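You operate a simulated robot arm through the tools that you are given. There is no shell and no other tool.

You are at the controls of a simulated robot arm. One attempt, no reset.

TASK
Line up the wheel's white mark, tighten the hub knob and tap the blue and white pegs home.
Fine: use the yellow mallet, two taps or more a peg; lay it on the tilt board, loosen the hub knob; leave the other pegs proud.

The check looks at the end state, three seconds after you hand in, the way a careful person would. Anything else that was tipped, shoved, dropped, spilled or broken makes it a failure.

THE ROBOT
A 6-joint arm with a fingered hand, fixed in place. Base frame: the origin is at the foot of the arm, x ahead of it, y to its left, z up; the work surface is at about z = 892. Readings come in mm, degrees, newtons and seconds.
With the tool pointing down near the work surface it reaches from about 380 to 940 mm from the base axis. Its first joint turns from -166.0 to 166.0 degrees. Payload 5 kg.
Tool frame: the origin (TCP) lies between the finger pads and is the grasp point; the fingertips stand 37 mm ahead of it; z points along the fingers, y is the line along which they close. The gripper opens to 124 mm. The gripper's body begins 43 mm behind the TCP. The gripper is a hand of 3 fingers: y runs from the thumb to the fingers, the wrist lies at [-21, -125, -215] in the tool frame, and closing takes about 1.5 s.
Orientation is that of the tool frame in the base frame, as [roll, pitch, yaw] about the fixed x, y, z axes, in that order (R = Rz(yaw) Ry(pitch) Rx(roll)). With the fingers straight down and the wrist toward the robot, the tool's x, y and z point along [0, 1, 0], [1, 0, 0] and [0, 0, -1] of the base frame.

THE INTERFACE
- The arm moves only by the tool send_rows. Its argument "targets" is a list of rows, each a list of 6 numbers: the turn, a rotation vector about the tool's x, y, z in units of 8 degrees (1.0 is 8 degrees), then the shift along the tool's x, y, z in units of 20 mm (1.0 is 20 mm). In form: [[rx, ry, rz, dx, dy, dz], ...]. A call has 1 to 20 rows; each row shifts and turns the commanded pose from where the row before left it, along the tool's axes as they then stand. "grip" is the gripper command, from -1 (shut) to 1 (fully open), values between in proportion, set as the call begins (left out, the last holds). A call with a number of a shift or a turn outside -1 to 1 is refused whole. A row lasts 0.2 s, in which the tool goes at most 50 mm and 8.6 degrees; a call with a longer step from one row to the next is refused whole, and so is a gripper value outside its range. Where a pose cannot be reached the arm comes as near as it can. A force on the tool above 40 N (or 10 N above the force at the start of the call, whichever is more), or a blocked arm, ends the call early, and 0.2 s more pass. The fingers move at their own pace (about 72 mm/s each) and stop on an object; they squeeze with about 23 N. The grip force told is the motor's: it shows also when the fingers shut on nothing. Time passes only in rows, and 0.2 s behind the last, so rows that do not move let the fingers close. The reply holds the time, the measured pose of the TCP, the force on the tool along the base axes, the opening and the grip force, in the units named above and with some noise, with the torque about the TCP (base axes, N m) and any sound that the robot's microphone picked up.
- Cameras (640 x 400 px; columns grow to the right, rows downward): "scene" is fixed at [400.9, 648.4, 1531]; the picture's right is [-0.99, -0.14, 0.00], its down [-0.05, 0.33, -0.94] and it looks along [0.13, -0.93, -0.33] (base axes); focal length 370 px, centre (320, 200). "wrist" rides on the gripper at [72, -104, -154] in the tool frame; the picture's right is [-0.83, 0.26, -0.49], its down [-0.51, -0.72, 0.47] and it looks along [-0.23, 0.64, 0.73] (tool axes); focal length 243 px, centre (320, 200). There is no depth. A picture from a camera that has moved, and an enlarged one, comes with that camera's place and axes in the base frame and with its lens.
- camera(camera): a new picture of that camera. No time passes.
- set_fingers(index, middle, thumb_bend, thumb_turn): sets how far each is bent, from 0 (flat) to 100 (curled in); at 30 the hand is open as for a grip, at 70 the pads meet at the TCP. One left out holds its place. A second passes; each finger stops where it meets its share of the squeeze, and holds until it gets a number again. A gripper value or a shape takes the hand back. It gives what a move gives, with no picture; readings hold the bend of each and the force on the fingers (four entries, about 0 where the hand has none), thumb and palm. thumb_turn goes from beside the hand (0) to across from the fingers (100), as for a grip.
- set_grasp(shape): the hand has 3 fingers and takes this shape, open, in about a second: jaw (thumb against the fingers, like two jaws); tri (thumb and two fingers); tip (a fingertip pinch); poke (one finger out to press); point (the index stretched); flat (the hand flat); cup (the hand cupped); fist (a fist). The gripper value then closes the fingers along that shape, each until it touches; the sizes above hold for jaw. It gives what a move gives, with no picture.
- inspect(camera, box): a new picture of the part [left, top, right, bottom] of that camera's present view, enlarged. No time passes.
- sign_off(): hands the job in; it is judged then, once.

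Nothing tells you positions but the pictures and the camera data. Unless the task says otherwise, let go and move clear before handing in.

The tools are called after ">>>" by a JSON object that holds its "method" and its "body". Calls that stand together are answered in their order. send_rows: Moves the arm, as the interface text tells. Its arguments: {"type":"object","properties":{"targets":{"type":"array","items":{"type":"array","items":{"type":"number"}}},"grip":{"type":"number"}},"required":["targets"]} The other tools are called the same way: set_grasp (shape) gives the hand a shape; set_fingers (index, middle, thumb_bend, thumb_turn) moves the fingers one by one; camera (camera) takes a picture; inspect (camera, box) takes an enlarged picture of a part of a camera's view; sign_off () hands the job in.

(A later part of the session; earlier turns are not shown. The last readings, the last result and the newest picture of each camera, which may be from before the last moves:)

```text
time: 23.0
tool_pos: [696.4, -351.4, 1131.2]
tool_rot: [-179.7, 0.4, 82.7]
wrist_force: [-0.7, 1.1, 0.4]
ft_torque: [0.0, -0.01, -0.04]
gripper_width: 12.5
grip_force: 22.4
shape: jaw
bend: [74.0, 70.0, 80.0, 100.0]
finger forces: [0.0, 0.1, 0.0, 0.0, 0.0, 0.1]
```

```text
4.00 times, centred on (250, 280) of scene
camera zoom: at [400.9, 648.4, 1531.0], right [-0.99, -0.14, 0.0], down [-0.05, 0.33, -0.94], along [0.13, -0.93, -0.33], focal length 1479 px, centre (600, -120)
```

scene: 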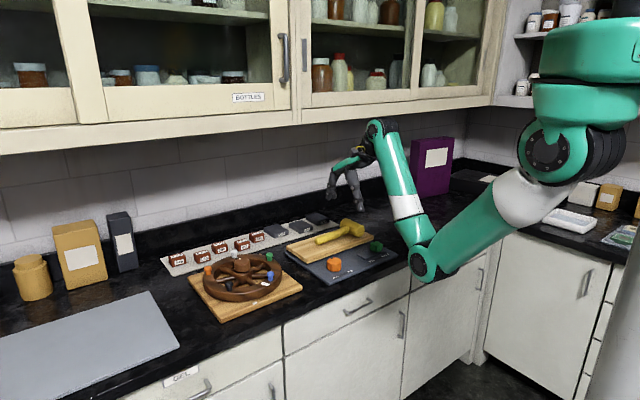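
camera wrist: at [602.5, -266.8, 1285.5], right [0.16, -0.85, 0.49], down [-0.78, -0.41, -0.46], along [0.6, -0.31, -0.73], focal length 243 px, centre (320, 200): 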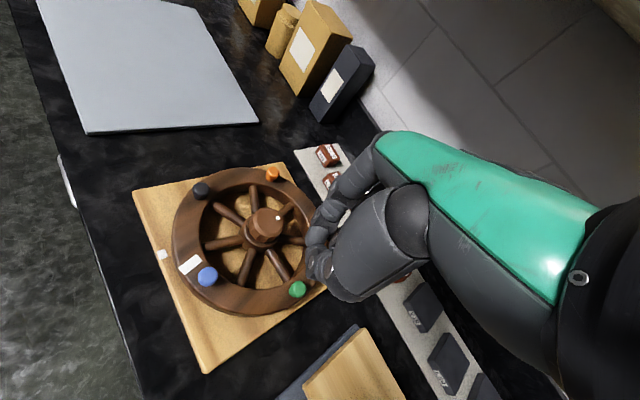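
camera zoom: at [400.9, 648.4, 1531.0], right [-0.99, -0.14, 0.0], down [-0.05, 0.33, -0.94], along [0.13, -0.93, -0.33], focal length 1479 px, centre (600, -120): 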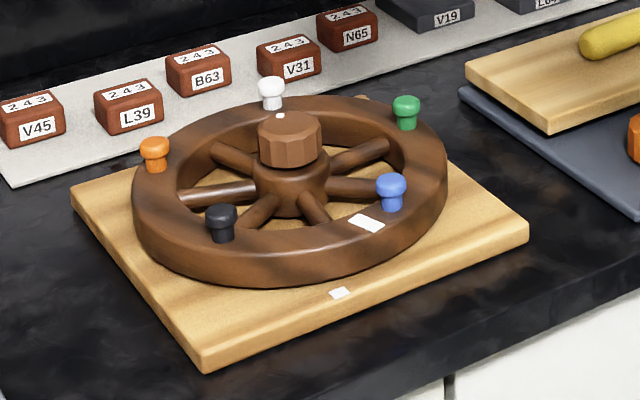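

The wheel has already turned about 5° clockwise, leaving about 21°. I'll push the blue peg sideways with the closed hand, coming in from the robot's side.

>>> {"method": "send_rows", "body": {"targets": [[0, 0, 0.866, 0, 0, 0], [0, 0, 0.866, 0, 0, 0], [0, 0, 0.866, 0, 0, 0], [0, 0, 0.866, 0, 0, 0], [0, 0, 0, 0.01, -0.176, 0.9], [0, 0, 0, 0.01, -0.176, 0.9], [0, 0, 0, 0.01, -0.176, 0.9], [0, 0, 0, 0.01, -0.176, 0.9], [0, 0, 0, 0.01, -0.176, 0.9], [0, 0, 0, 0.01, -0.176, 0.9], [0, 0, 0, 0.01, -0.176, 0.9]]}}

>>> {"method": "camera", "body": {"camera": "wrist"}}

>>> {"method": "inspect", "body": {"camera": "scene", "box": [200, 220, 320, 310]}}

```text
time: 25.4
tool_pos: [675.2, -338.5, 1005.3]
tool_rot: [-179.8, 0.4, 55.0]
wrist_force: [-0.6, 0.0, -0.8]
ft_torque: [-0.01, -0.02, 0.01]
gripper_width: 12.6
grip_force: 22.8
shape: jaw
bend: [74.0, 70.0, 80.0, 100.0]
finger forces: [0.0, 0.0, 0.0, 0.0, 0.1, 0.0]
```

```text
taken
camera wrist: at [632.3, -218.4, 1159.5], right [-0.26, -0.83, 0.5], down [-0.89, 0.0, -0.47], along [0.39, -0.56, -0.73], focal length 243 px, centre (320, 200)
```

wrist: 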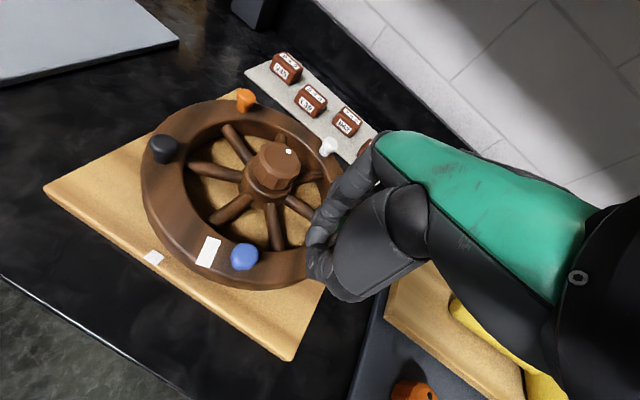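

```text
4.44 times, centred on (260, 265) of scene
camera zoom: at [400.9, 648.4, 1531.0], right [-0.99, -0.14, 0.0], down [-0.05, 0.33, -0.94], along [0.13, -0.93, -0.33], focal length 1644 px, centre (587, -89)
```

zoom: 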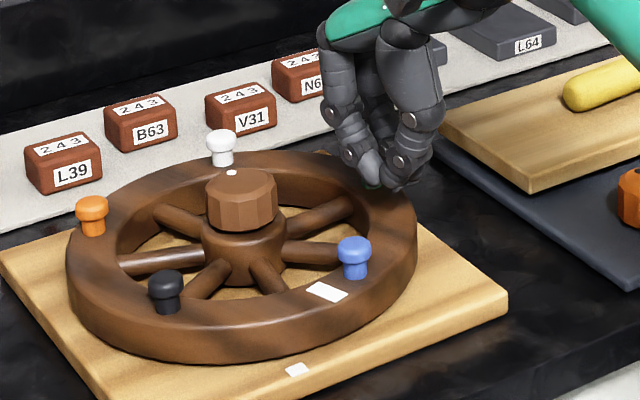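

The closed fingertips sit beside the blue peg with good clearance. I'll lower to peg-head height, then push slowly along the tangent.

>>> {"method": "send_rows", "body": {"targets": [[0, 0, 0, 0, -0.57, 0], [0, 0, 0, 0, -0.57, 0.3], [0, 0, 0, 0, 0, 0.45], [0, 0, 0, 0, 0, 0.4]]}}

>>> {"method": "send_rows", "body": {"targets": [[0, 0, 0, 0.3, 0, 0], [0, 0, 0, 0.3, 0, 0], [0, 0, 0, 0.3, 0, 0], [0, 0, 0, 0.3, 0, 0], [0, 0, 0, 0.25, 0, 0], [0, 0, 0, 0.25, 0, 0]]}}

>>> {"method": "camera", "body": {"camera": "wrist"}}

>>> {"method": "inspect", "body": {"camera": "scene", "box": [200, 220, 320, 310]}}

```text
time: 26.4
tool_pos: [657.2, -325.7, 982.9]
tool_rot: [-179.8, 0.4, 55.0]
wrist_force: [0.1, -0.1, -0.8]
ft_torque: [0.03, 0.02, 0.01]
gripper_width: 12.6
grip_force: 22.9
shape: jaw
bend: [74.0, 70.0, 80.0, 100.0]
finger forces: [0.1, 0.0, 0.1, 0.0, 0.0, 0.0]
```

```text
time: 27.8
tool_pos: [675.6, -297.7, 983.3]
tool_rot: [-179.7, 0.4, 55.0]
wrist_force: [0.3, -0.7, -0.5]
ft_torque: [-0.01, 0.02, 0.04]
gripper_width: 12.6
grip_force: 23.0
shape: jaw
bend: [74.0, 70.0, 80.0, 100.0]
finger forces: [0.0, 0.0, 0.1, 0.0, 0.0, 0.1]
```

```text
taken
camera wrist: at [632.3, -177.4, 1136.4], right [-0.26, -0.83, 0.5], down [-0.89, 0.0, -0.47], along [0.39, -0.56, -0.73], focal length 243 px, centre (320, 200)
```

wrist: 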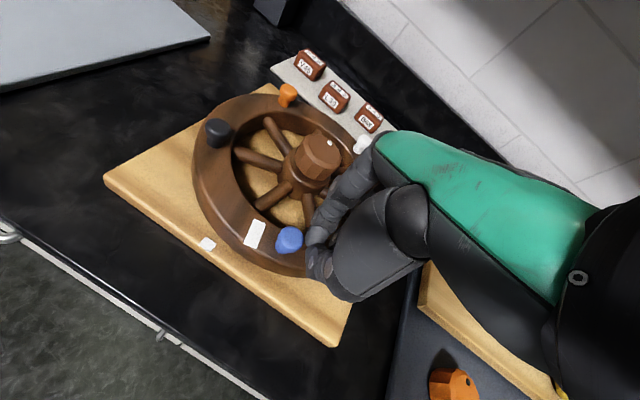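

```text
4.44 times, centred on (260, 265) of scene
camera zoom: at [400.9, 648.4, 1531.0], right [-0.99, -0.14, 0.0], down [-0.05, 0.33, -0.94], along [0.13, -0.93, -0.33], focal length 1644 px, centre (587, -89)
```

zoom: 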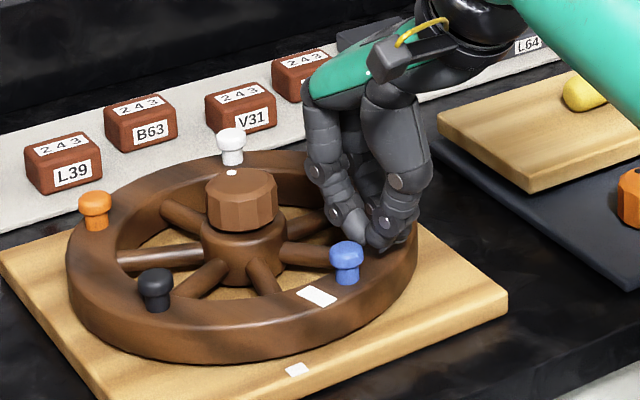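

The peg is moving with the hand and the force stays low. I'll continue most of the way and then measure.

>>> {"method": "send_rows", "body": {"targets": [[0, 0, 0, 0.25, 0, 0], [0, 0, 0, 0.25, 0, 0], [0, 0, 0, 0.25, 0, 0], [0, 0, 0, 0.25, 0, 0], [0, 0, 0, 0.2, 0, 0]]}}

>>> {"method": "inspect", "body": {"camera": "wrist", "box": [130, 90, 350, 300]}}

>>> {"method": "inspect", "body": {"camera": "scene", "box": [200, 220, 320, 310]}}

```text
time: 29.0
tool_pos: [689.7, -277.8, 982.7]
tool_rot: [-179.8, 0.4, 54.9]
wrist_force: [-0.3, -0.5, -0.5]
ft_torque: [-0.01, -0.02, -0.01]
gripper_width: 12.7
grip_force: 23.4
shape: jaw
bend: [74.0, 70.0, 80.0, 100.0]
finger forces: [0.0, 0.1, 0.1, 0.1, 0.0, 0.0]
```

```text
1.90 times, centred on (240, 195) of wrist
camera zoom: at [646.1, -157.3, 1137.0], right [-0.26, -0.83, 0.5], down [-0.89, 0.0, -0.47], along [0.39, -0.56, -0.73], focal length 462 px, centre (472, 210)
```

zoom: 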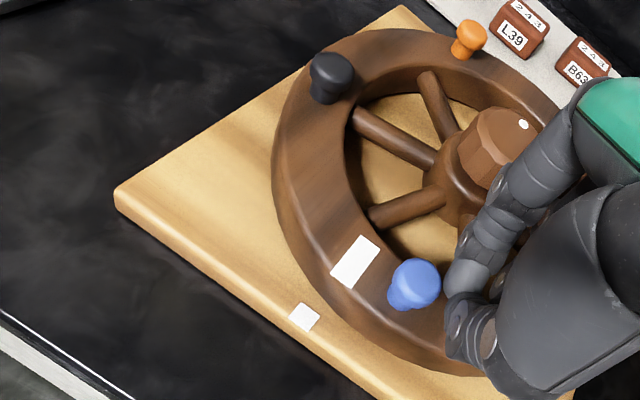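

```text
4.44 times, centred on (260, 265) of scene
camera zoom: at [400.9, 648.4, 1531.0], right [-0.99, -0.14, 0.0], down [-0.05, 0.33, -0.94], along [0.13, -0.93, -0.33], focal length 1644 px, centre (587, -89)
```

zoom: 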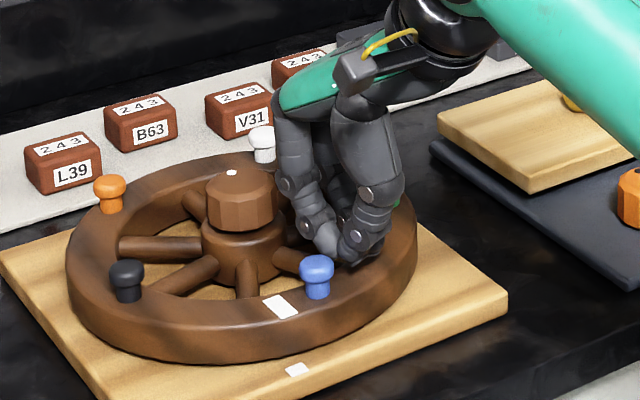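

By peg and stripe positions the wheel is now within about a degree of lined up. I'll back away from the peg, rise, and check the marks from a cleaner view.

>>> {"method": "send_rows", "body": {"targets": [[0, 0, 0, -0.5, 0, 0], [0, 0, 0, -0.5, 0, 0], [0, 0, 0, 0, 0, -1], [0, 0, 0, 0, 0, -1], [0, 0, 0, 0, 0, -1], [0, 0, 0, -0.5, -0.7, -1], [0, 0, 0, -0.5, -0.7, -0.5], [0, 0, 0, -0.5, -0.7, 0], [0, 0, 0, -0.5, -0.7, 0]]}}

>>> {"method": "camera", "body": {"camera": "wrist"}}

>>> {"method": "inspect", "body": {"camera": "scene", "box": [180, 230, 320, 330]}}

```text
time: 31.0
tool_pos: [609.3, -295.7, 1072.4]
tool_rot: [-179.9, 0.3, 55.0]
wrist_force: [0.2, 0.2, -0.4]
ft_torque: [-0.01, 0.02, 0.0]
gripper_width: 12.5
grip_force: 23.1
shape: jaw
bend: [74.0, 70.0, 80.0, 100.0]
finger forces: [0.1, 0.1, 0.1, 0.0, 0.0, 0.1]
```

```text
taken
camera wrist: at [566.0, -175.0, 1226.9], right [-0.26, -0.83, 0.5], down [-0.89, 0.0, -0.47], along [0.39, -0.56, -0.73], focal length 243 px, centre (320, 200)
```

wrist: 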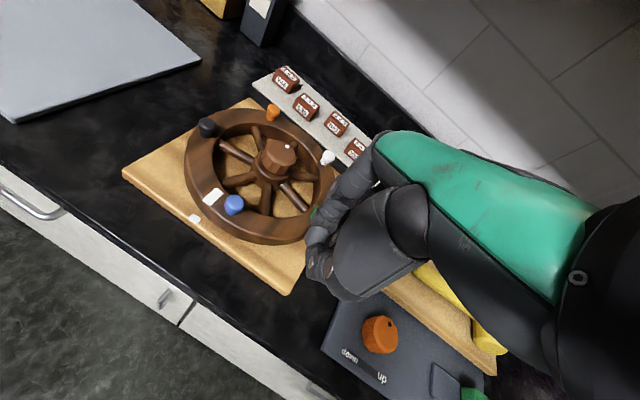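

```text
4.00 times, centred on (250, 280) of scene
camera zoom: at [400.9, 648.4, 1531.0], right [-0.99, -0.14, 0.0], down [-0.05, 0.33, -0.94], along [0.13, -0.93, -0.33], focal length 1479 px, centre (600, -120)
```

zoom: 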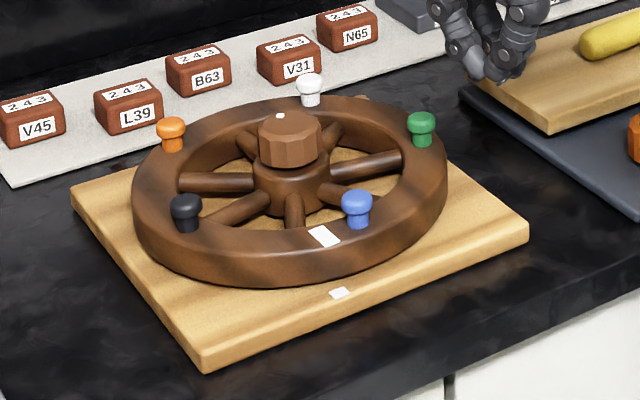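

The wheel is lined up to within about a degree by both views. Next is the hub knob: I'll open the hand, move above the hub at (782, -327), and turn so there's room for a clockwise stroke.

>>> {"method": "send_rows", "body": {"targets": [[0, 0, 0, 0.46, 0.99, 0], [0, 0, 0, 0.46, 0.99, 0], [0, 0, 0, 0.46, 0.99, 0], [0, 0, 0, 0.46, 0.99, 0], [0, 0, 0, 0.46, 0.99, 0], [0, 0, 0, 0.46, 0.99, 0], [0, 0, 0, 0.46, 0.99, 0], [0, 0, 0, 0.46, 0.99, 0], [0, 0, -0.9, 0, 0, 0], [0, 0, -0.9, 0, 0, 0], [0, 0, -0.9, 0, 0, 0], [0, 0, -0.9, 0, 0, 0], [0, 0, -0.9, 0, 0, 0], [0, 0, -0.9, 0, 0, 0], [0, 0, -0.9, 0, 0, 0], [0, 0, -0.9, 0, 0, 0], [0, 0, -0.9, 0, 0, 0]], "grip": 0.2}}

>>> {"method": "inspect", "body": {"camera": "scene", "box": [180, 180, 320, 300]}}

>>> {"method": "camera", "body": {"camera": "wrist"}}

```text
time: 34.6
tool_pos: [782.4, -326.1, 1073.1]
tool_rot: [-179.5, 0.0, 119.9]
wrist_force: [-0.2, 0.1, -0.1]
ft_torque: [0.02, -0.01, 0.03]
gripper_width: 73.8
grip_force: 0.0
shape: jaw
bend: [73.0, 41.0, 65.0, 100.0]
finger forces: [0.0, 0.0, 0.0, 0.0, 0.1, 0.0]
```

```text
3.33 times, centred on (250, 240) of scene
camera zoom: at [400.9, 648.4, 1531.0], right [-0.99, -0.14, 0.0], down [-0.05, 0.33, -0.94], along [0.13, -0.93, -0.33], focal length 1233 px, centre (553, 67)
```

zoom: 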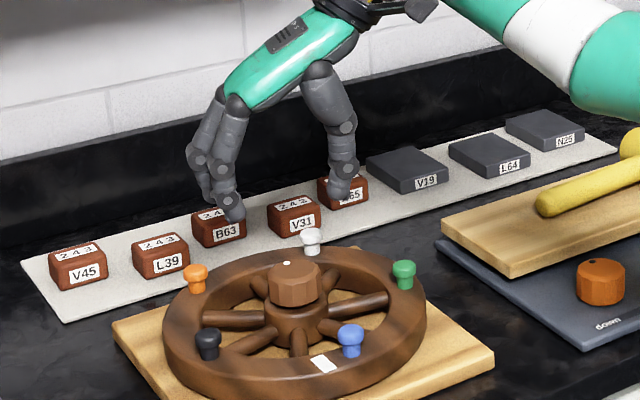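

```text
taken
camera wrist: at [656.2, -313.9, 1227.3], right [0.64, -0.59, 0.49], down [-0.38, -0.8, -0.47], along [0.67, 0.12, -0.74], focal length 243 px, centre (320, 200)
```

wrist: 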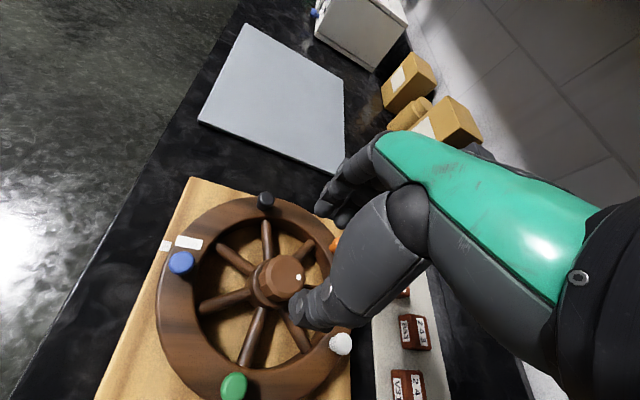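

>>> {"method": "inspect", "body": {"camera": "scene", "box": [215, 190, 305, 250]}}

>>> {"method": "inspect", "body": {"camera": "wrist", "box": [140, 170, 400, 370]}}

>>> {"method": "inspect", "body": {"camera": "wrist", "box": [140, 215, 220, 275]}}

```text
6.67 times, centred on (260, 220) of scene
camera zoom: at [400.9, 648.4, 1531.0], right [-0.99, -0.14, 0.0], down [-0.05, 0.33, -0.94], along [0.13, -0.93, -0.33], focal length 2466 px, centre (720, 67)
```

zoom: 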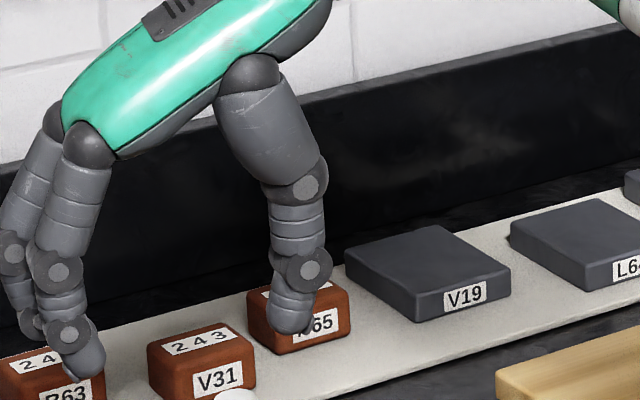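

```text
2.00 times, centred on (270, 270) of wrist
camera zoom: at [656.2, -313.9, 1227.3], right [0.64, -0.59, 0.49], down [-0.38, -0.8, -0.47], along [0.67, 0.12, -0.74], focal length 485 px, centre (420, 60)
```

zoom: 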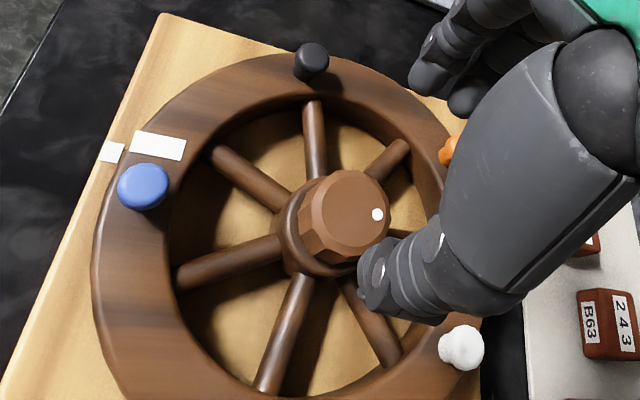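

```text
6.67 times, centred on (180, 245) of wrist
camera zoom: at [656.2, -313.9, 1227.3], right [0.64, -0.59, 0.49], down [-0.38, -0.8, -0.47], along [0.67, 0.12, -0.74], focal length 1618 px, centre (1253, -100)
```

zoom: 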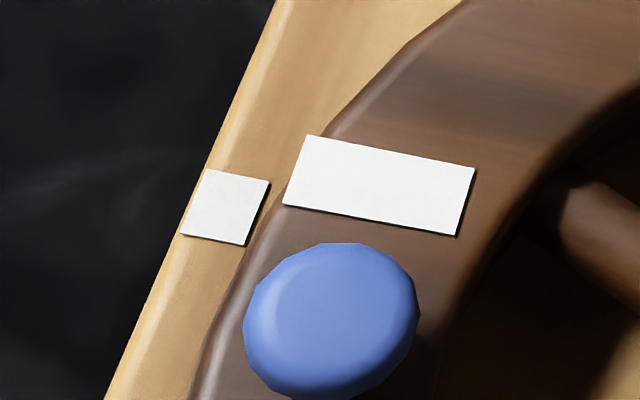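

The wheel stripe and the board mark read parallel to within half a degree, so the alignment is good. I'm centred over the knob, so I'll lower around it and close.

>>> {"method": "send_rows", "body": {"targets": [[0, 0, 0, 0, 0, 1], [0, 0, 0, 0, 0, 1], [0, 0, 0, 0, 0, 1], [0, 0, 0, 0, 0, 0.6], [0, 0, 0, 0, 0, 0.5]]}}

>>> {"method": "inspect", "body": {"camera": "scene", "box": [200, 220, 300, 300]}}

>>> {"method": "inspect", "body": {"camera": "wrist", "box": [140, 170, 400, 370]}}

```text
time: 35.8
tool_pos: [781.9, -326.1, 990.5]
tool_rot: [-179.7, 0.0, 119.8]
wrist_force: [-0.1, 0.3, 0.0]
ft_torque: [0.01, 0.0, 0.03]
gripper_width: 73.6
grip_force: 0.0
shape: jaw
bend: [73.0, 41.0, 65.0, 100.0]
finger forces: [0.0, 0.0, 0.0, 0.0, 0.1, 0.1]
```

```text
5.00 times, centred on (250, 260) of scene
camera zoom: at [400.9, 648.4, 1531.0], right [-0.99, -0.14, 0.0], down [-0.05, 0.33, -0.94], along [0.13, -0.93, -0.33], focal length 1849 px, centre (670, -100)
```

zoom: 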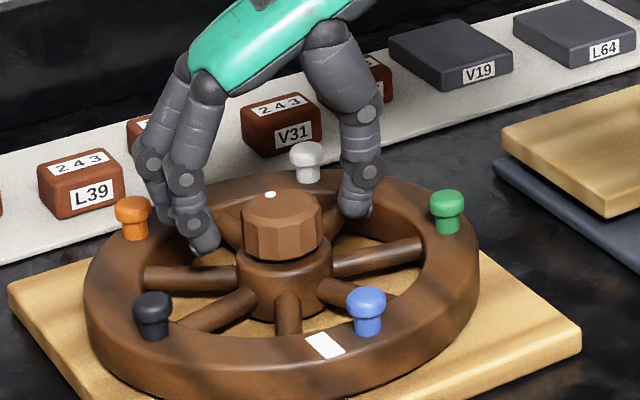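

```text
2.00 times, centred on (270, 270) of wrist
camera zoom: at [656.4, -314.3, 1145.7], right [0.64, -0.59, 0.49], down [-0.38, -0.8, -0.47], along [0.67, 0.11, -0.74], focal length 485 px, centre (420, 60)
```

zoom: 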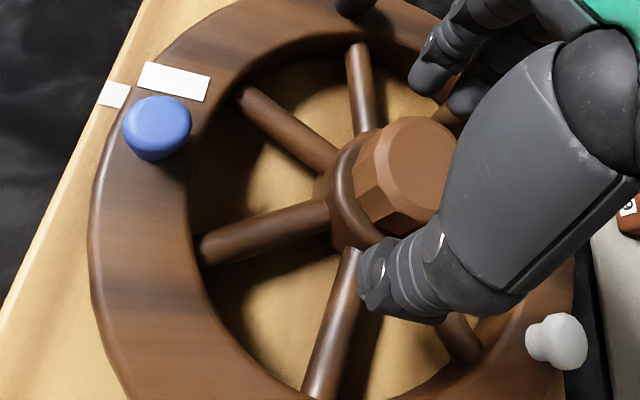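

The fingers are around the knob with clearance on both sides. Closing now.

>>> {"method": "send_rows", "body": {"targets": [[0, 0, 0, 0, 0, 0], [0, 0, 0, 0, 0, 0], [0, 0, 0, 0, 0, 0], [0, 0, 0, 0, 0, 0], [0, 0, 0, 0, 0, 0], [0, 0, 0, 0, 0, 0], [0, 0, 0, 0, 0, 0], [0, 0, 0, 0, 0, 0]], "grip": -1}}

>>> {"method": "inspect", "body": {"camera": "scene", "box": [200, 220, 300, 300]}}

>>> {"method": "inspect", "body": {"camera": "wrist", "box": [140, 170, 400, 370]}}

```text
time: 37.6
tool_pos: [782.2, -326.9, 991.3]
tool_rot: [-179.6, 0.0, 119.8]
wrist_force: [0.0, -1.0, -2.9]
ft_torque: [-0.01, -0.01, -0.01]
gripper_width: 38.9
grip_force: 22.7
shape: jaw
bend: [74.0, 56.0, 73.0, 100.0]
finger forces: [12.0, 7.0, 0.1, 0.0, 20.7, 0.1]
```

```text
5.00 times, centred on (250, 260) of scene
camera zoom: at [400.9, 648.4, 1531.0], right [-0.99, -0.14, 0.0], down [-0.05, 0.33, -0.94], along [0.13, -0.93, -0.33], focal length 1849 px, centre (670, -100)
```

zoom: 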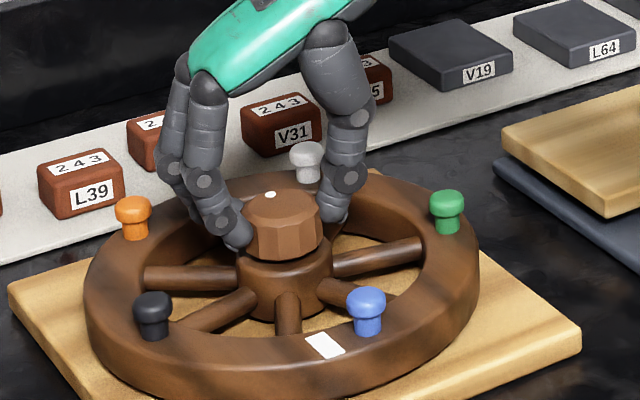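

```text
2.00 times, centred on (270, 270) of wrist
camera zoom: at [656.4, -314.4, 1145.6], right [0.64, -0.59, 0.49], down [-0.38, -0.8, -0.47], along [0.67, 0.11, -0.74], focal length 485 px, centre (420, 60)
```

zoom: 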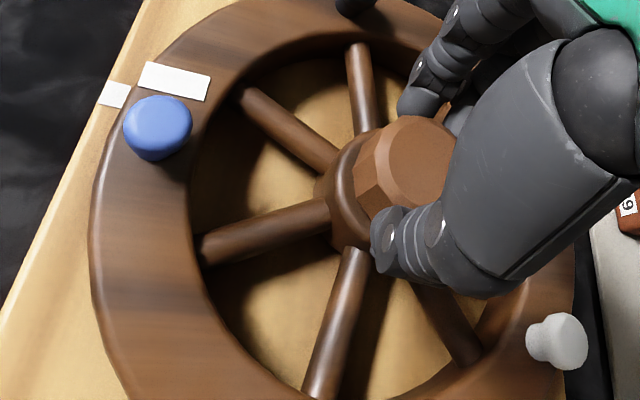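

The knob is gripped: all the fingers carry force and nothing shifted. I'll turn clockwise slowly and watch the torque.

>>> {"method": "send_rows", "body": {"targets": [[0, 0, 0.4, 0, 0, 0], [0, 0, 0.4, 0, 0, 0], [0, 0, 0.4, 0, 0, 0], [0, 0, 0.4, 0, 0, 0], [0, 0, 0.4, 0, 0, 0]]}}

>>> {"method": "inspect", "body": {"camera": "scene", "box": [200, 220, 300, 300]}}

```text
time: 38.8
tool_pos: [780.4, -326.4, 990.9]
tool_rot: [-179.6, 0.1, 103.7]
wrist_force: [7.7, -1.9, -1.1]
ft_torque: [-0.03, -0.31, 0.03]
gripper_width: 38.9
grip_force: 23.3
shape: jaw
bend: [74.0, 55.0, 73.0, 100.0]
finger forces: [14.3, 10.1, 0.0, 0.0, 19.3, 0.0]
```

```text
5.00 times, centred on (250, 260) of scene
camera zoom: at [400.9, 648.4, 1531.0], right [-0.99, -0.14, 0.0], down [-0.05, 0.33, -0.94], along [0.13, -0.93, -0.33], focal length 1849 px, centre (670, -100)
```

zoom: 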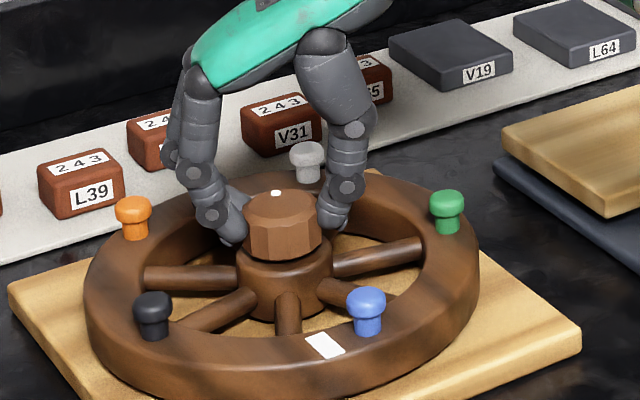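

The knob turns with the hand while the wheel stays put. I'll continue clockwise.

>>> {"method": "send_rows", "body": {"targets": [[0, 0, 0.5, 0, 0.04, 0], [0, 0, 0.5, 0, 0.02, 0], [0, 0, 0.5, 0, 0, 0], [0, 0, 0.5, 0, 0, 0], [0, 0, 0.5, 0, 0, 0], [0, 0, 0.5, 0, 0, 0]]}}

>>> {"method": "inspect", "body": {"camera": "scene", "box": [200, 220, 300, 300]}}

```text
time: 40.2
tool_pos: [782.8, -326.1, 990.5]
tool_rot: [-179.6, 0.4, 79.7]
wrist_force: [2.3, -2.7, -0.3]
ft_torque: [-0.1, -0.16, 0.02]
gripper_width: 38.4
grip_force: 22.6
shape: jaw
bend: [74.0, 56.0, 73.0, 100.0]
finger forces: [13.7, 9.5, 0.0, 0.0, 20.8, 0.0]
```

```text
5.00 times, centred on (250, 260) of scene
camera zoom: at [400.9, 648.4, 1531.0], right [-0.99, -0.14, 0.0], down [-0.05, 0.33, -0.94], along [0.13, -0.93, -0.33], focal length 1849 px, centre (670, -100)
```

zoom: 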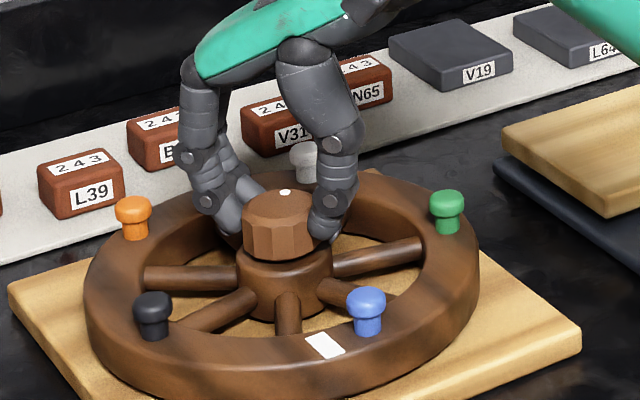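

Forty degrees in, there's no resistance yet. Continuing.

>>> {"method": "send_rows", "body": {"targets": [[0, 0, 0.6, 0, 0, 0], [0, 0, 0.6, 0, 0, 0], [0, 0, 0.6, 0, 0, 0], [0, 0, 0.6, 0, 0, 0], [0, 0, 0.6, 0, 0, 0], [0, 0, 0.6, 0, 0, 0]]}}

>>> {"method": "inspect", "body": {"camera": "scene", "box": [200, 220, 300, 300]}}

```text
time: 41.6
tool_pos: [782.7, -325.9, 990.0]
tool_rot: [-180.0, 0.5, 50.9]
wrist_force: [6.2, -8.0, 3.9]
ft_torque: [-0.31, -0.33, 0.07]
gripper_width: 38.6
grip_force: 23.2
shape: jaw
bend: [74.0, 55.0, 74.0, 100.0]
finger forces: [16.2, 11.4, 0.0, 0.0, 18.6, 0.0]
```

```text
5.00 times, centred on (250, 260) of scene
camera zoom: at [400.9, 648.4, 1531.0], right [-0.99, -0.14, 0.0], down [-0.05, 0.33, -0.94], along [0.13, -0.93, -0.33], focal length 1849 px, centre (670, -100)
```

zoom: 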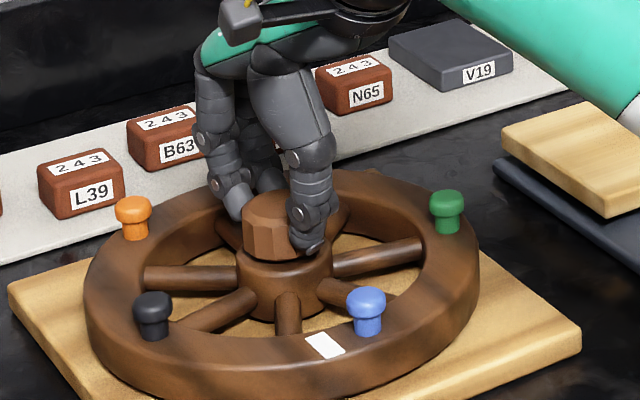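

>>> {"method": "send_rows", "body": {"targets": [[0, 0, 0.6, 0, 0.06, 0], [0, 0, 0.6, 0, 0, 0], [0, 0, 0.6, 0, 0, 0], [0, 0, 0.6, 0, 0, 0], [0, 0, 0.6, 0, 0, 0], [0, 0, 0.6, 0, 0, 0]]}}

>>> {"method": "inspect", "body": {"camera": "scene", "box": [200, 220, 300, 300]}}

>>> {"method": "camera", "body": {"camera": "wrist"}}

```text
time: 43.0
tool_pos: [783.6, -327.2, 990.0]
tool_rot: [179.9, 0.4, 22.1]
wrist_force: [4.5, -10.1, 5.0]
ft_torque: [-0.43, -0.2, 0.05]
gripper_width: 39.0
grip_force: 22.8
shape: jaw
bend: [74.0, 55.0, 74.0, 100.0]
finger forces: [17.7, 11.3, 0.1, 0.1, 18.4, 0.0]
```

```text
5.00 times, centred on (250, 260) of scene
camera zoom: at [400.9, 648.4, 1531.0], right [-0.99, -0.14, 0.0], down [-0.05, 0.33, -0.94], along [0.13, -0.93, -0.33], focal length 1849 px, centre (670, -100)
```

zoom: 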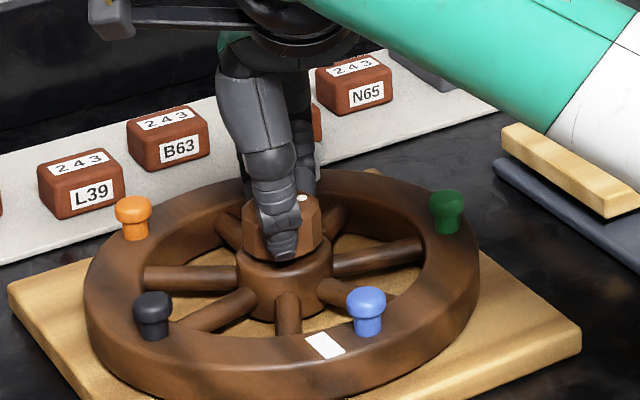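

```text
taken
camera wrist: at [811.3, -201.8, 1143.8], right [-0.67, -0.55, 0.5], down [-0.74, 0.48, -0.47], along [0.02, -0.68, -0.73], focal length 243 px, centre (320, 200)
```

wrist: 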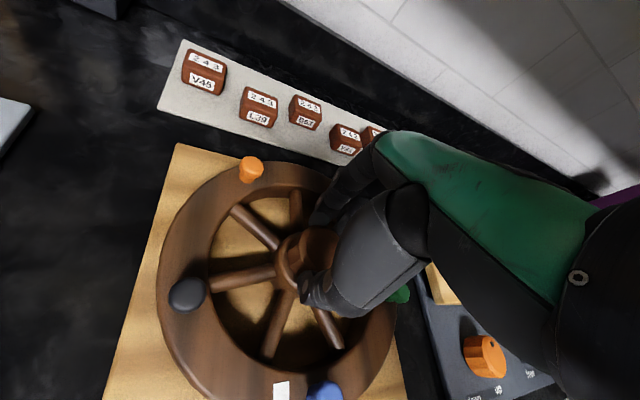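

The knob has followed about 76° so far with little torque. There's still reach left, so I'll keep turning clockwise.

>>> {"method": "send_rows", "body": {"targets": [[0, 0, 0.5, 0, 0.07, 0], [0, 0, 0.5, 0, 0, 0], [0, 0, 0.5, 0, 0, 0], [0, 0, 0.5, 0, 0, 0], [0, 0, 0.5, 0, 0, 0], [0, 0, 0.5, 0, 0, 0], [0, 0, 0.5, 0, 0, 0]]}}

>>> {"method": "inspect", "body": {"camera": "scene", "box": [200, 220, 300, 300]}}

```text
time: 44.6
tool_pos: [782.6, -329.3, 990.6]
tool_rot: [179.7, 0.4, -5.9]
wrist_force: [-0.6, -5.1, 5.3]
ft_torque: [-0.21, 0.04, -0.01]
gripper_width: 38.8
grip_force: 22.7
shape: jaw
bend: [74.0, 55.0, 74.0, 100.0]
finger forces: [16.0, 10.5, 0.1, 0.0, 21.0, 0.2]
```

```text
5.00 times, centred on (250, 260) of scene
camera zoom: at [400.9, 648.4, 1531.0], right [-0.99, -0.14, 0.0], down [-0.05, 0.33, -0.94], along [0.13, -0.93, -0.33], focal length 1849 px, centre (670, -100)
```

zoom: 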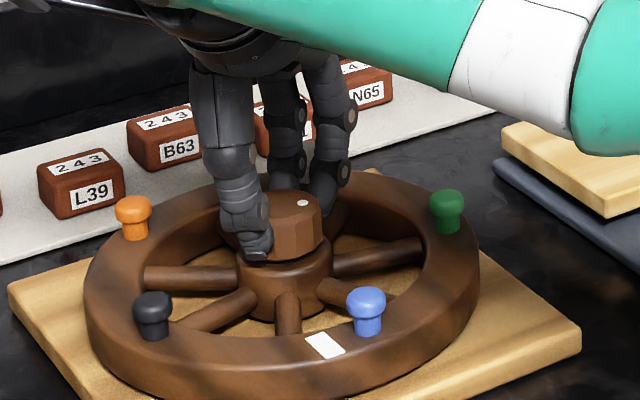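

The knob has now turned about 100° with still no stop felt, and the wheel hasn't moved. I'll open, swing the hand back, and regrip for another stroke.

>>> {"method": "send_rows", "body": {"targets": [[0, 0, 0, 0, 0, 0], [0, 0, 0, 0, 0, 0], [0, 0, 0, 0, 0, 0], [0, 0, 0, 0, 0, 0], [0, 0, 0, -0.04, -0.14, 0], [0, 0, 0, 0, 0, -0.25]], "grip": 0.2}}

>>> {"method": "send_rows", "body": {"targets": [[0, 0, -1, 0, 0, 0], [0, 0, -1, 0, 0, 0], [0, 0, -1, 0, 0, 0], [0, 0, -1, 0, 0, 0], [0, 0, -1, 0, 0, 0], [0, 0, -1, 0, 0, 0], [0, 0, -1, 0, 0, 0], [0, 0, -1, 0, 0, 0], [0, 0, -1, 0, 0, 0], [0, 0, -1, 0, 0, 0], [0, 0, -1, 0, 0, 0], [0, 0, -1, 0, 0, 0], [0, 0, -1, 0, 0, 0], [0, 0, -1, 0, 0, 0], [0, 0, -1, 0, 0, 0], [0, 0, -0.8, 0, 0, 0]]}}

>>> {"method": "inspect", "body": {"camera": "scene", "box": [200, 220, 300, 300]}}

>>> {"method": "inspect", "body": {"camera": "wrist", "box": [140, 150, 400, 350]}}

```text
time: 46.0
tool_pos: [783.8, -325.1, 995.3]
tool_rot: [179.6, 0.4, -5.9]
wrist_force: [0.0, 0.3, 0.2]
ft_torque: [-0.01, 0.01, 0.02]
gripper_width: 74.0
grip_force: 0.0
shape: jaw
bend: [73.0, 41.0, 65.0, 100.0]
finger forces: [0.1, 0.1, 0.1, 0.1, 0.0, 0.0]
```

```text
time: 49.4
tool_pos: [783.0, -325.0, 995.8]
tool_rot: [-179.6, 0.0, 120.8]
wrist_force: [0.0, -0.3, -0.1]
ft_torque: [-0.01, 0.01, -0.01]
gripper_width: 74.0
grip_force: 0.0
shape: jaw
bend: [73.0, 41.0, 65.0, 100.0]
finger forces: [0.1, 0.1, 0.0, 0.0, 0.0, 0.0]
```

```text
5.00 times, centred on (250, 260) of scene
camera zoom: at [400.9, 648.4, 1531.0], right [-0.99, -0.14, 0.0], down [-0.05, 0.33, -0.94], along [0.13, -0.93, -0.33], focal length 1849 px, centre (670, -100)
```

zoom: 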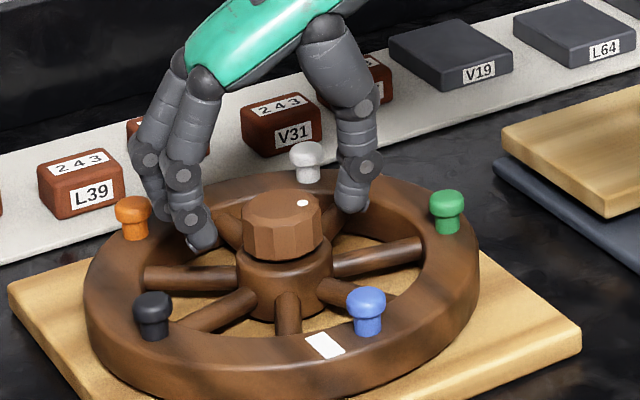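

```text
2.00 times, centred on (270, 250) of wrist
camera zoom: at [657.4, -314.7, 1149.8], right [0.65, -0.58, 0.49], down [-0.36, -0.81, -0.47], along [0.66, 0.13, -0.74], focal length 485 px, centre (420, 100)
```

zoom: 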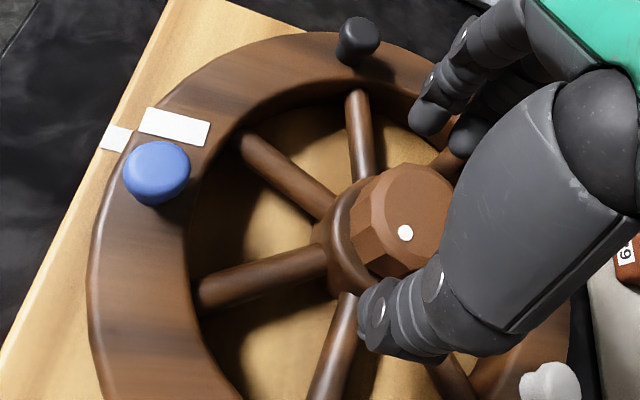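

The dot shows the knob has turned about 120° clockwise. I'll regrip and turn again to feel for the stop.

>>> {"method": "send_rows", "body": {"targets": [[0, 0, 0, -0.03, -0.1, 0.25], [0, 0, 0, 0, 0, 0]]}}

>>> {"method": "send_rows", "body": {"targets": [[0, 0, 0, 0, 0, 0], [0, 0, 0, 0, 0, 0], [0, 0, 0, 0, 0, 0], [0, 0, 0, 0, 0, 0], [0, 0, 0, 0, 0, 0], [0, 0, 0, 0, 0, 0], [0, 0, 0, 0, 0, 0], [0, 0, 0, 0, 0, 0]], "grip": -1}}

>>> {"method": "send_rows", "body": {"targets": [[0, 0, 0.5, 0, 0, 0], [0, 0, 0.5, 0, 0, 0], [0, 0, 0.5, 0, 0, 0], [0, 0, 0.5, 0, 0, 0]]}}

>>> {"method": "inspect", "body": {"camera": "scene", "box": [200, 220, 300, 300]}}

```text
time: 50.0
tool_pos: [781.9, -326.5, 989.8]
tool_rot: [-179.5, 0.1, 120.5]
wrist_force: [0.0, 0.0, 0.0]
ft_torque: [-0.04, 0.02, 0.01]
gripper_width: 74.1
grip_force: 0.1
shape: jaw
bend: [73.0, 41.0, 65.0, 100.0]
finger forces: [0.1, 0.0, 0.0, 0.0, 0.0, 0.1]
```

```text
time: 51.8
tool_pos: [782.3, -327.8, 989.0]
tool_rot: [-179.5, -0.1, 120.6]
wrist_force: [-0.8, 0.2, -2.9]
ft_torque: [0.01, 0.0, 0.02]
gripper_width: 39.0
grip_force: 23.4
shape: jaw
bend: [74.0, 56.0, 73.0, 100.0]
finger forces: [12.8, 6.2, 0.0, 0.0, 20.4, 0.0]
```

```text
time: 52.8
tool_pos: [781.3, -327.1, 990.7]
tool_rot: [-179.5, 0.0, 104.5]
wrist_force: [3.8, -0.5, -4.6]
ft_torque: [-0.03, -0.17, 0.04]
gripper_width: 38.8
grip_force: 23.5
shape: jaw
bend: [74.0, 55.0, 73.0, 100.0]
finger forces: [14.2, 8.0, 0.0, 0.1, 19.7, 0.0]
```

```text
5.00 times, centred on (250, 260) of scene
camera zoom: at [400.9, 648.4, 1531.0], right [-0.99, -0.14, 0.0], down [-0.05, 0.33, -0.94], along [0.13, -0.93, -0.33], focal length 1849 px, centre (670, -100)
```

zoom: 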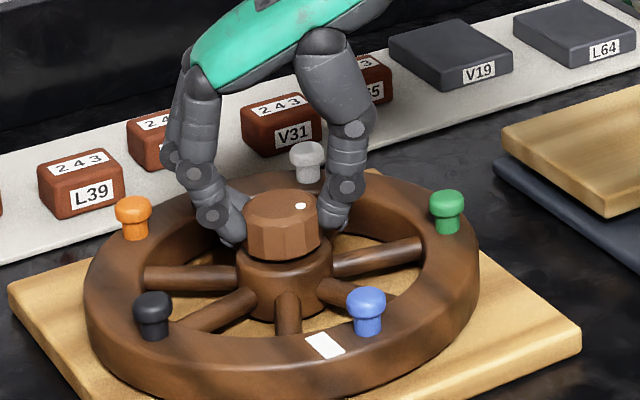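

>>> {"method": "send_rows", "body": {"targets": [[0, 0, 0.6, 0, 0, 0], [0, 0, 0.6, 0, 0, 0], [0, 0, 0.6, 0, 0.05, 0], [0, 0, 0.6, 0, 0, 0], [0, 0, 0.6, 0, 0, 0], [0, 0, 0.6, 0, 0.05, 0], [0, 0, 0.6, 0, 0, 0], [0, 0, 0.6, 0, 0, 0]]}}

>>> {"method": "inspect", "body": {"camera": "scene", "box": [200, 220, 300, 300]}}

```text
time: 54.6
tool_pos: [784.3, -327.2, 990.1]
tool_rot: [-179.8, 0.4, 66.1]
wrist_force: [7.4, 8.2, -9.2]
ft_torque: [0.45, -0.5, 0.69]
gripper_width: 36.0
grip_force: 23.0
shape: jaw
bend: [74.0, 55.0, 72.0, 100.0]
finger forces: [20.3, 5.5, 0.0, 0.1, 20.6, 0.1]
```

```text
5.00 times, centred on (250, 260) of scene
camera zoom: at [400.9, 648.4, 1531.0], right [-0.99, -0.14, 0.0], down [-0.05, 0.33, -0.94], along [0.13, -0.93, -0.33], focal length 1849 px, centre (670, -100)
```

zoom: 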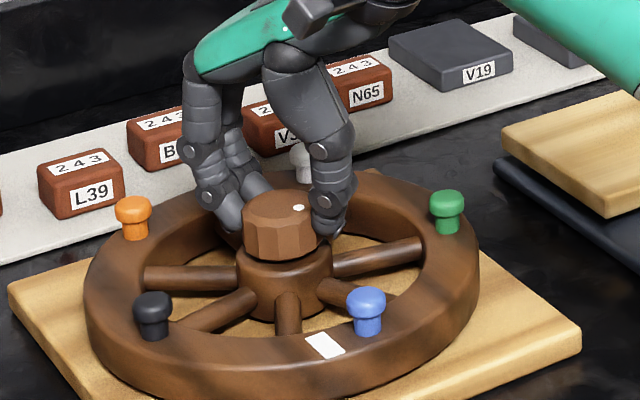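

The torque jumped to 0.69 N·m and the dot stopped moving, so the knob is tight at its stop. I'll release, rise and check the marks.

>>> {"method": "send_rows", "body": {"targets": [[0, 0, 0, 0, 0, 0], [0, 0, 0, 0, 0, 0], [0, 0, 0, 0, 0, 0], [0, 0, 0, 0, 0, 0], [0, 0, 0, 0, 0, 0], [0, 0, 0, 0, 0, -1], [0, 0, 0, 0, 0, -1], [0, 0, 0, 0, 0, -1], [0, 0, 0, 0, 0, -1]], "grip": 0.3}}

>>> {"method": "send_rows", "body": {"targets": [[0, 0, -1, 0, 0, 0], [0, 0, -1, 0, 0, 0], [0, 0, -1, 0, 0, 0], [0, 0, -1, 0, 0, 0], [0, 0, -1, 0, 0, 0], [0, 0, -1, 0, 0, 0], [0, 0, -0.7, 0, 0, 0]]}}

>>> {"method": "inspect", "body": {"camera": "wrist", "box": [140, 170, 400, 370]}}

>>> {"method": "inspect", "body": {"camera": "wrist", "box": [140, 215, 220, 275]}}

```text
time: 56.6
tool_pos: [784.3, -325.0, 1070.7]
tool_rot: [-179.7, 0.4, 66.1]
wrist_force: [0.0, 0.7, 0.1]
ft_torque: [-0.02, -0.01, -0.02]
gripper_width: 80.2
grip_force: 0.1
shape: jaw
bend: [28.0, 39.0, 62.0, 100.0]
finger forces: [0.0, 0.0, 0.0, 0.1, 0.1, 0.0]
```

```text
time: 58.2
tool_pos: [784.3, -327.1, 1069.7]
tool_rot: [-179.5, 0.0, 119.8]
wrist_force: [0.1, -0.1, -0.2]
ft_torque: [0.02, 0.01, -0.04]
gripper_width: 80.1
grip_force: 0.1
shape: jaw
bend: [28.0, 39.0, 62.0, 100.0]
finger forces: [0.0, 0.0, 0.0, 0.1, 0.0, 0.0]
```

```text
2.00 times, centred on (270, 270) of wrist
camera zoom: at [658.5, -314.3, 1224.9], right [0.64, -0.59, 0.49], down [-0.38, -0.8, -0.47], along [0.67, 0.12, -0.74], focal length 485 px, centre (420, 60)
```

zoom: 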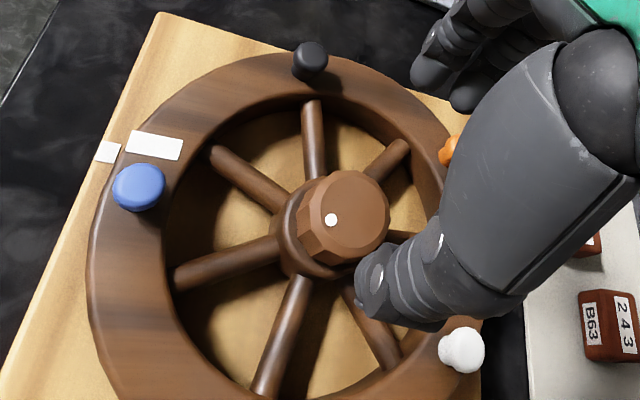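

```text
6.67 times, centred on (180, 245) of wrist
camera zoom: at [658.5, -314.3, 1224.9], right [0.64, -0.59, 0.49], down [-0.38, -0.8, -0.47], along [0.67, 0.12, -0.74], focal length 1618 px, centre (1253, -100)
```

zoom: 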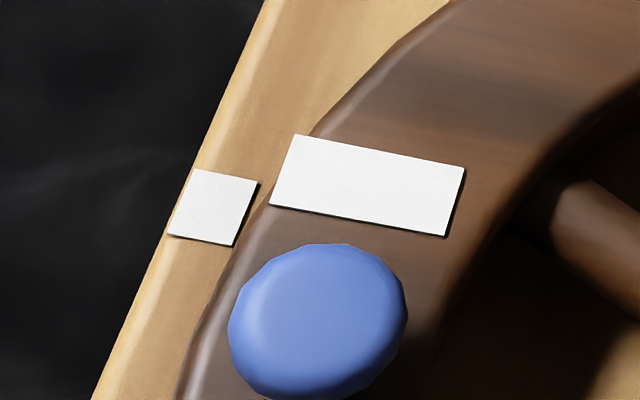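

The marks are still lined up and the knob sits at its stop, about 150° from where it began. Now for the mallet: I'll rotate the hand across the handle's direction and travel over to it at a safe height.

>>> {"method": "send_rows", "body": {"targets": [[0, 0, 1, 0, 0, 0], [0, 0, 1, 0, 0, 0], [0, 0, 1, 0, 0, 0], [0, 0, 1, 0, 0, 0], [0, 0, 1, 0, 0, 0], [0, 0, 1, 0, 0, 0], [0, 0, 1, 0, 0, 0], [0, 0, 1, 0, 0, 0], [0, 0, 1, 0, 0, 0], [0, 0, 0.29, 0, 0, 0]], "grip": 0.15}}

>>> {"method": "send_rows", "body": {"targets": [[0, 0, 0, -0.993, 0.058, 0], [0, 0, 0, -0.993, 0.058, 0], [0, 0, 0, -0.993, 0.058, 0], [0, 0, 0, -0.993, 0.058, 0], [0, 0, 0, -0.993, 0.058, 0], [0, 0, 0, -0.993, 0.058, 0], [0, 0, 0, -0.993, 0.058, 0], [0, 0, 0, -0.993, 0.058, 0], [0, 0, 0, -0.993, 0.058, 0], [0, 0, 0, -0.993, 0.058, 0], [0, 0, 0, -0.993, 0.058, 0], [0, 0, 0, -0.993, 0.058, 0], [0, 0, 0, -0.993, 0.058, 0]]}}

>>> {"method": "camera", "body": {"camera": "wrist"}}

>>> {"method": "camera", "body": {"camera": "scene"}}

```text
time: 60.4
tool_pos: [784.5, -327.0, 1070.9]
tool_rot: [-179.9, 0.5, 45.3]
wrist_force: [0.0, 0.3, -0.3]
ft_torque: [-0.06, -0.04, 0.01]
gripper_width: 71.8
grip_force: 0.0
shape: jaw
bend: [73.0, 42.0, 66.0, 100.0]
finger forces: [0.0, 0.0, 0.0, 0.1, 0.1, 0.1]
```

```text
time: 63.2
tool_pos: [614.6, -520.3, 1072.3]
tool_rot: [180.0, 0.5, 45.5]
wrist_force: [0.2, -0.3, 0.3]
ft_torque: [0.0, 0.03, 0.0]
gripper_width: 71.8
grip_force: 0.2
shape: jaw
bend: [73.0, 42.0, 66.0, 100.0]
finger forces: [0.0, 0.0, 0.0, 0.0, 0.1, 0.0]
```

```text
taken
camera wrist: at [591.7, -395.0, 1224.7], right [-0.39, -0.77, 0.5], down [-0.87, 0.14, -0.47], along [0.29, -0.62, -0.73], focal length 243 px, centre (320, 200)
```

wrist: 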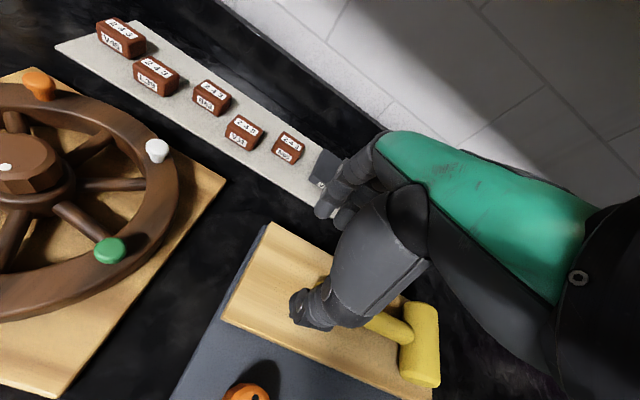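

```text
taken
```

scene: 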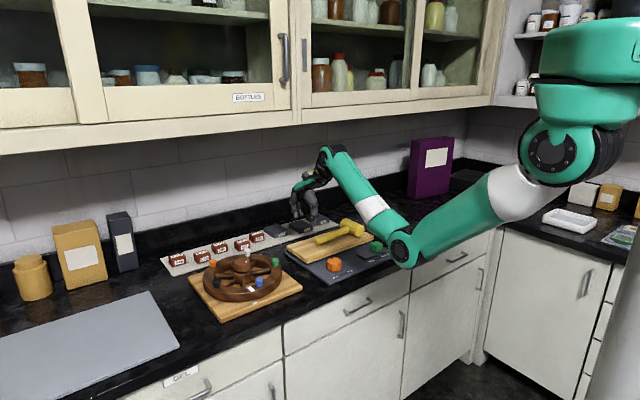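

The mallet head is in view now. I'll zoom in to fix its position before going down to it.

>>> {"method": "inspect", "body": {"camera": "wrist", "box": [340, 270, 480, 400]}}

>>> {"method": "inspect", "body": {"camera": "scene", "box": [270, 180, 400, 286]}}

```text
3.08 times, centred on (410, 335) of wrist
camera zoom: at [591.7, -395.0, 1224.7], right [-0.39, -0.77, 0.5], down [-0.87, 0.14, -0.47], along [0.29, -0.62, -0.73], focal length 746 px, centre (43, -215)
```

zoom: 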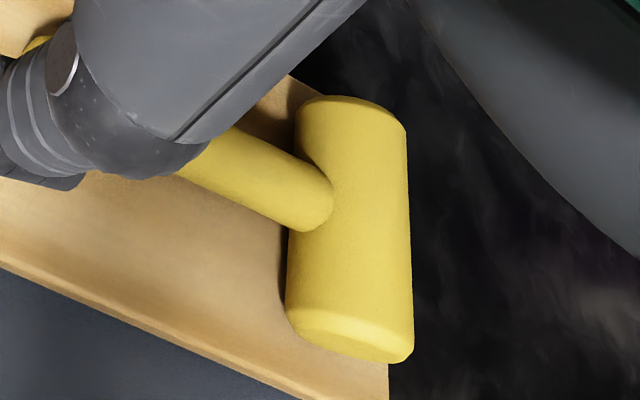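

```text
3.77 times, centred on (335, 233) of scene
camera zoom: at [400.9, 648.4, 1531.0], right [-0.99, -0.14, 0.0], down [-0.05, 0.33, -0.94], along [0.13, -0.93, -0.33], focal length 1396 px, centre (263, 76)
```

zoom: 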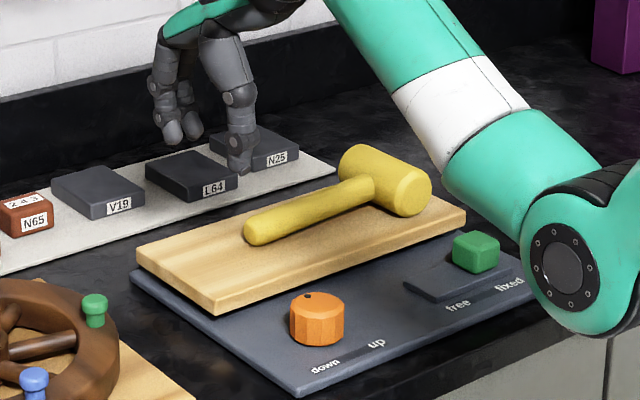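

The mallet head centre is at about (458, -693), with the handle at 45°. I'll move above the handle about 60 mm from the head, then descend part way.

>>> {"method": "send_rows", "body": {"targets": [[0, 0, 0, -0.961, 0.055, 0], [0, 0, 0, -0.961, 0.055, 0], [0, 0, 0, -0.961, 0.055, 0], [0, 0, 0, -0.961, 0.055, 0], [0, 0, 0, -0.961, 0.055, 0], [0, 0, 0, -0.961, 0.055, 0], [0, 0, 0, -0.961, 0.055, 0], [0, 0, 0, -0.961, 0.055, 0], [0, 0, 0, -0.961, 0.055, 0], [0, 0, 0, 0, 0, 0.9], [0, 0, 0, 0, 0, 0.9], [0, 0, 0, 0, 0, 0.9]]}}

>>> {"method": "camera", "body": {"camera": "wrist"}}

>>> {"method": "inspect", "body": {"camera": "scene", "box": [270, 180, 400, 286]}}

```text
time: 65.8
tool_pos: [500.3, -652.9, 1019.7]
tool_rot: [-179.9, 0.4, 45.5]
wrist_force: [-0.2, -0.3, 1.1]
ft_torque: [0.04, 0.03, 0.03]
gripper_width: 71.7
grip_force: 0.1
shape: jaw
bend: [73.0, 42.0, 66.0, 100.0]
finger forces: [0.2, 0.0, 0.1, 0.0, 0.0, 0.1]
```

```text
taken
camera wrist: at [477.4, -526.2, 1172.8], right [-0.39, -0.77, 0.5], down [-0.87, 0.14, -0.47], along [0.29, -0.62, -0.73], focal length 243 px, centre (320, 200)
```

wrist: 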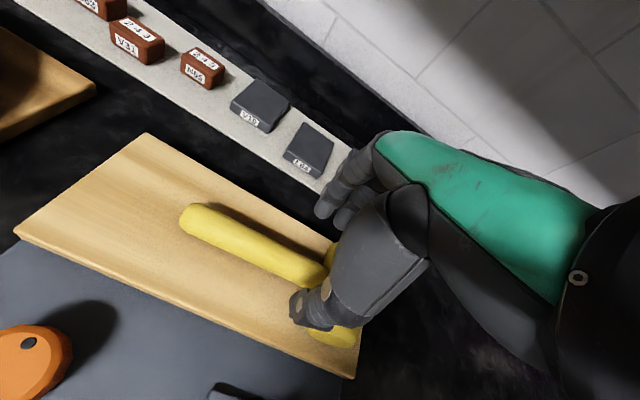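

```text
3.77 times, centred on (335, 233) of scene
camera zoom: at [400.9, 648.4, 1531.0], right [-0.99, -0.14, 0.0], down [-0.05, 0.33, -0.94], along [0.13, -0.93, -0.33], focal length 1396 px, centre (263, 76)
```

zoom: 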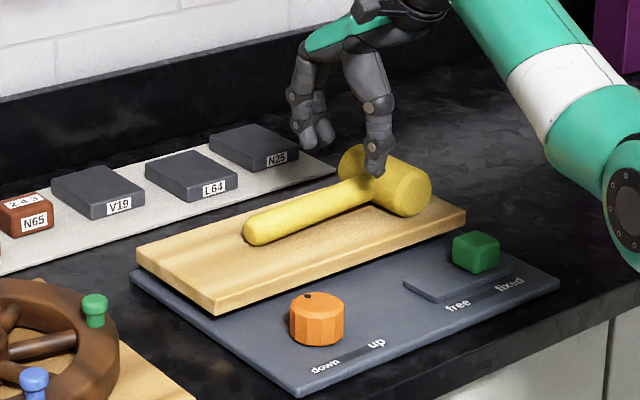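

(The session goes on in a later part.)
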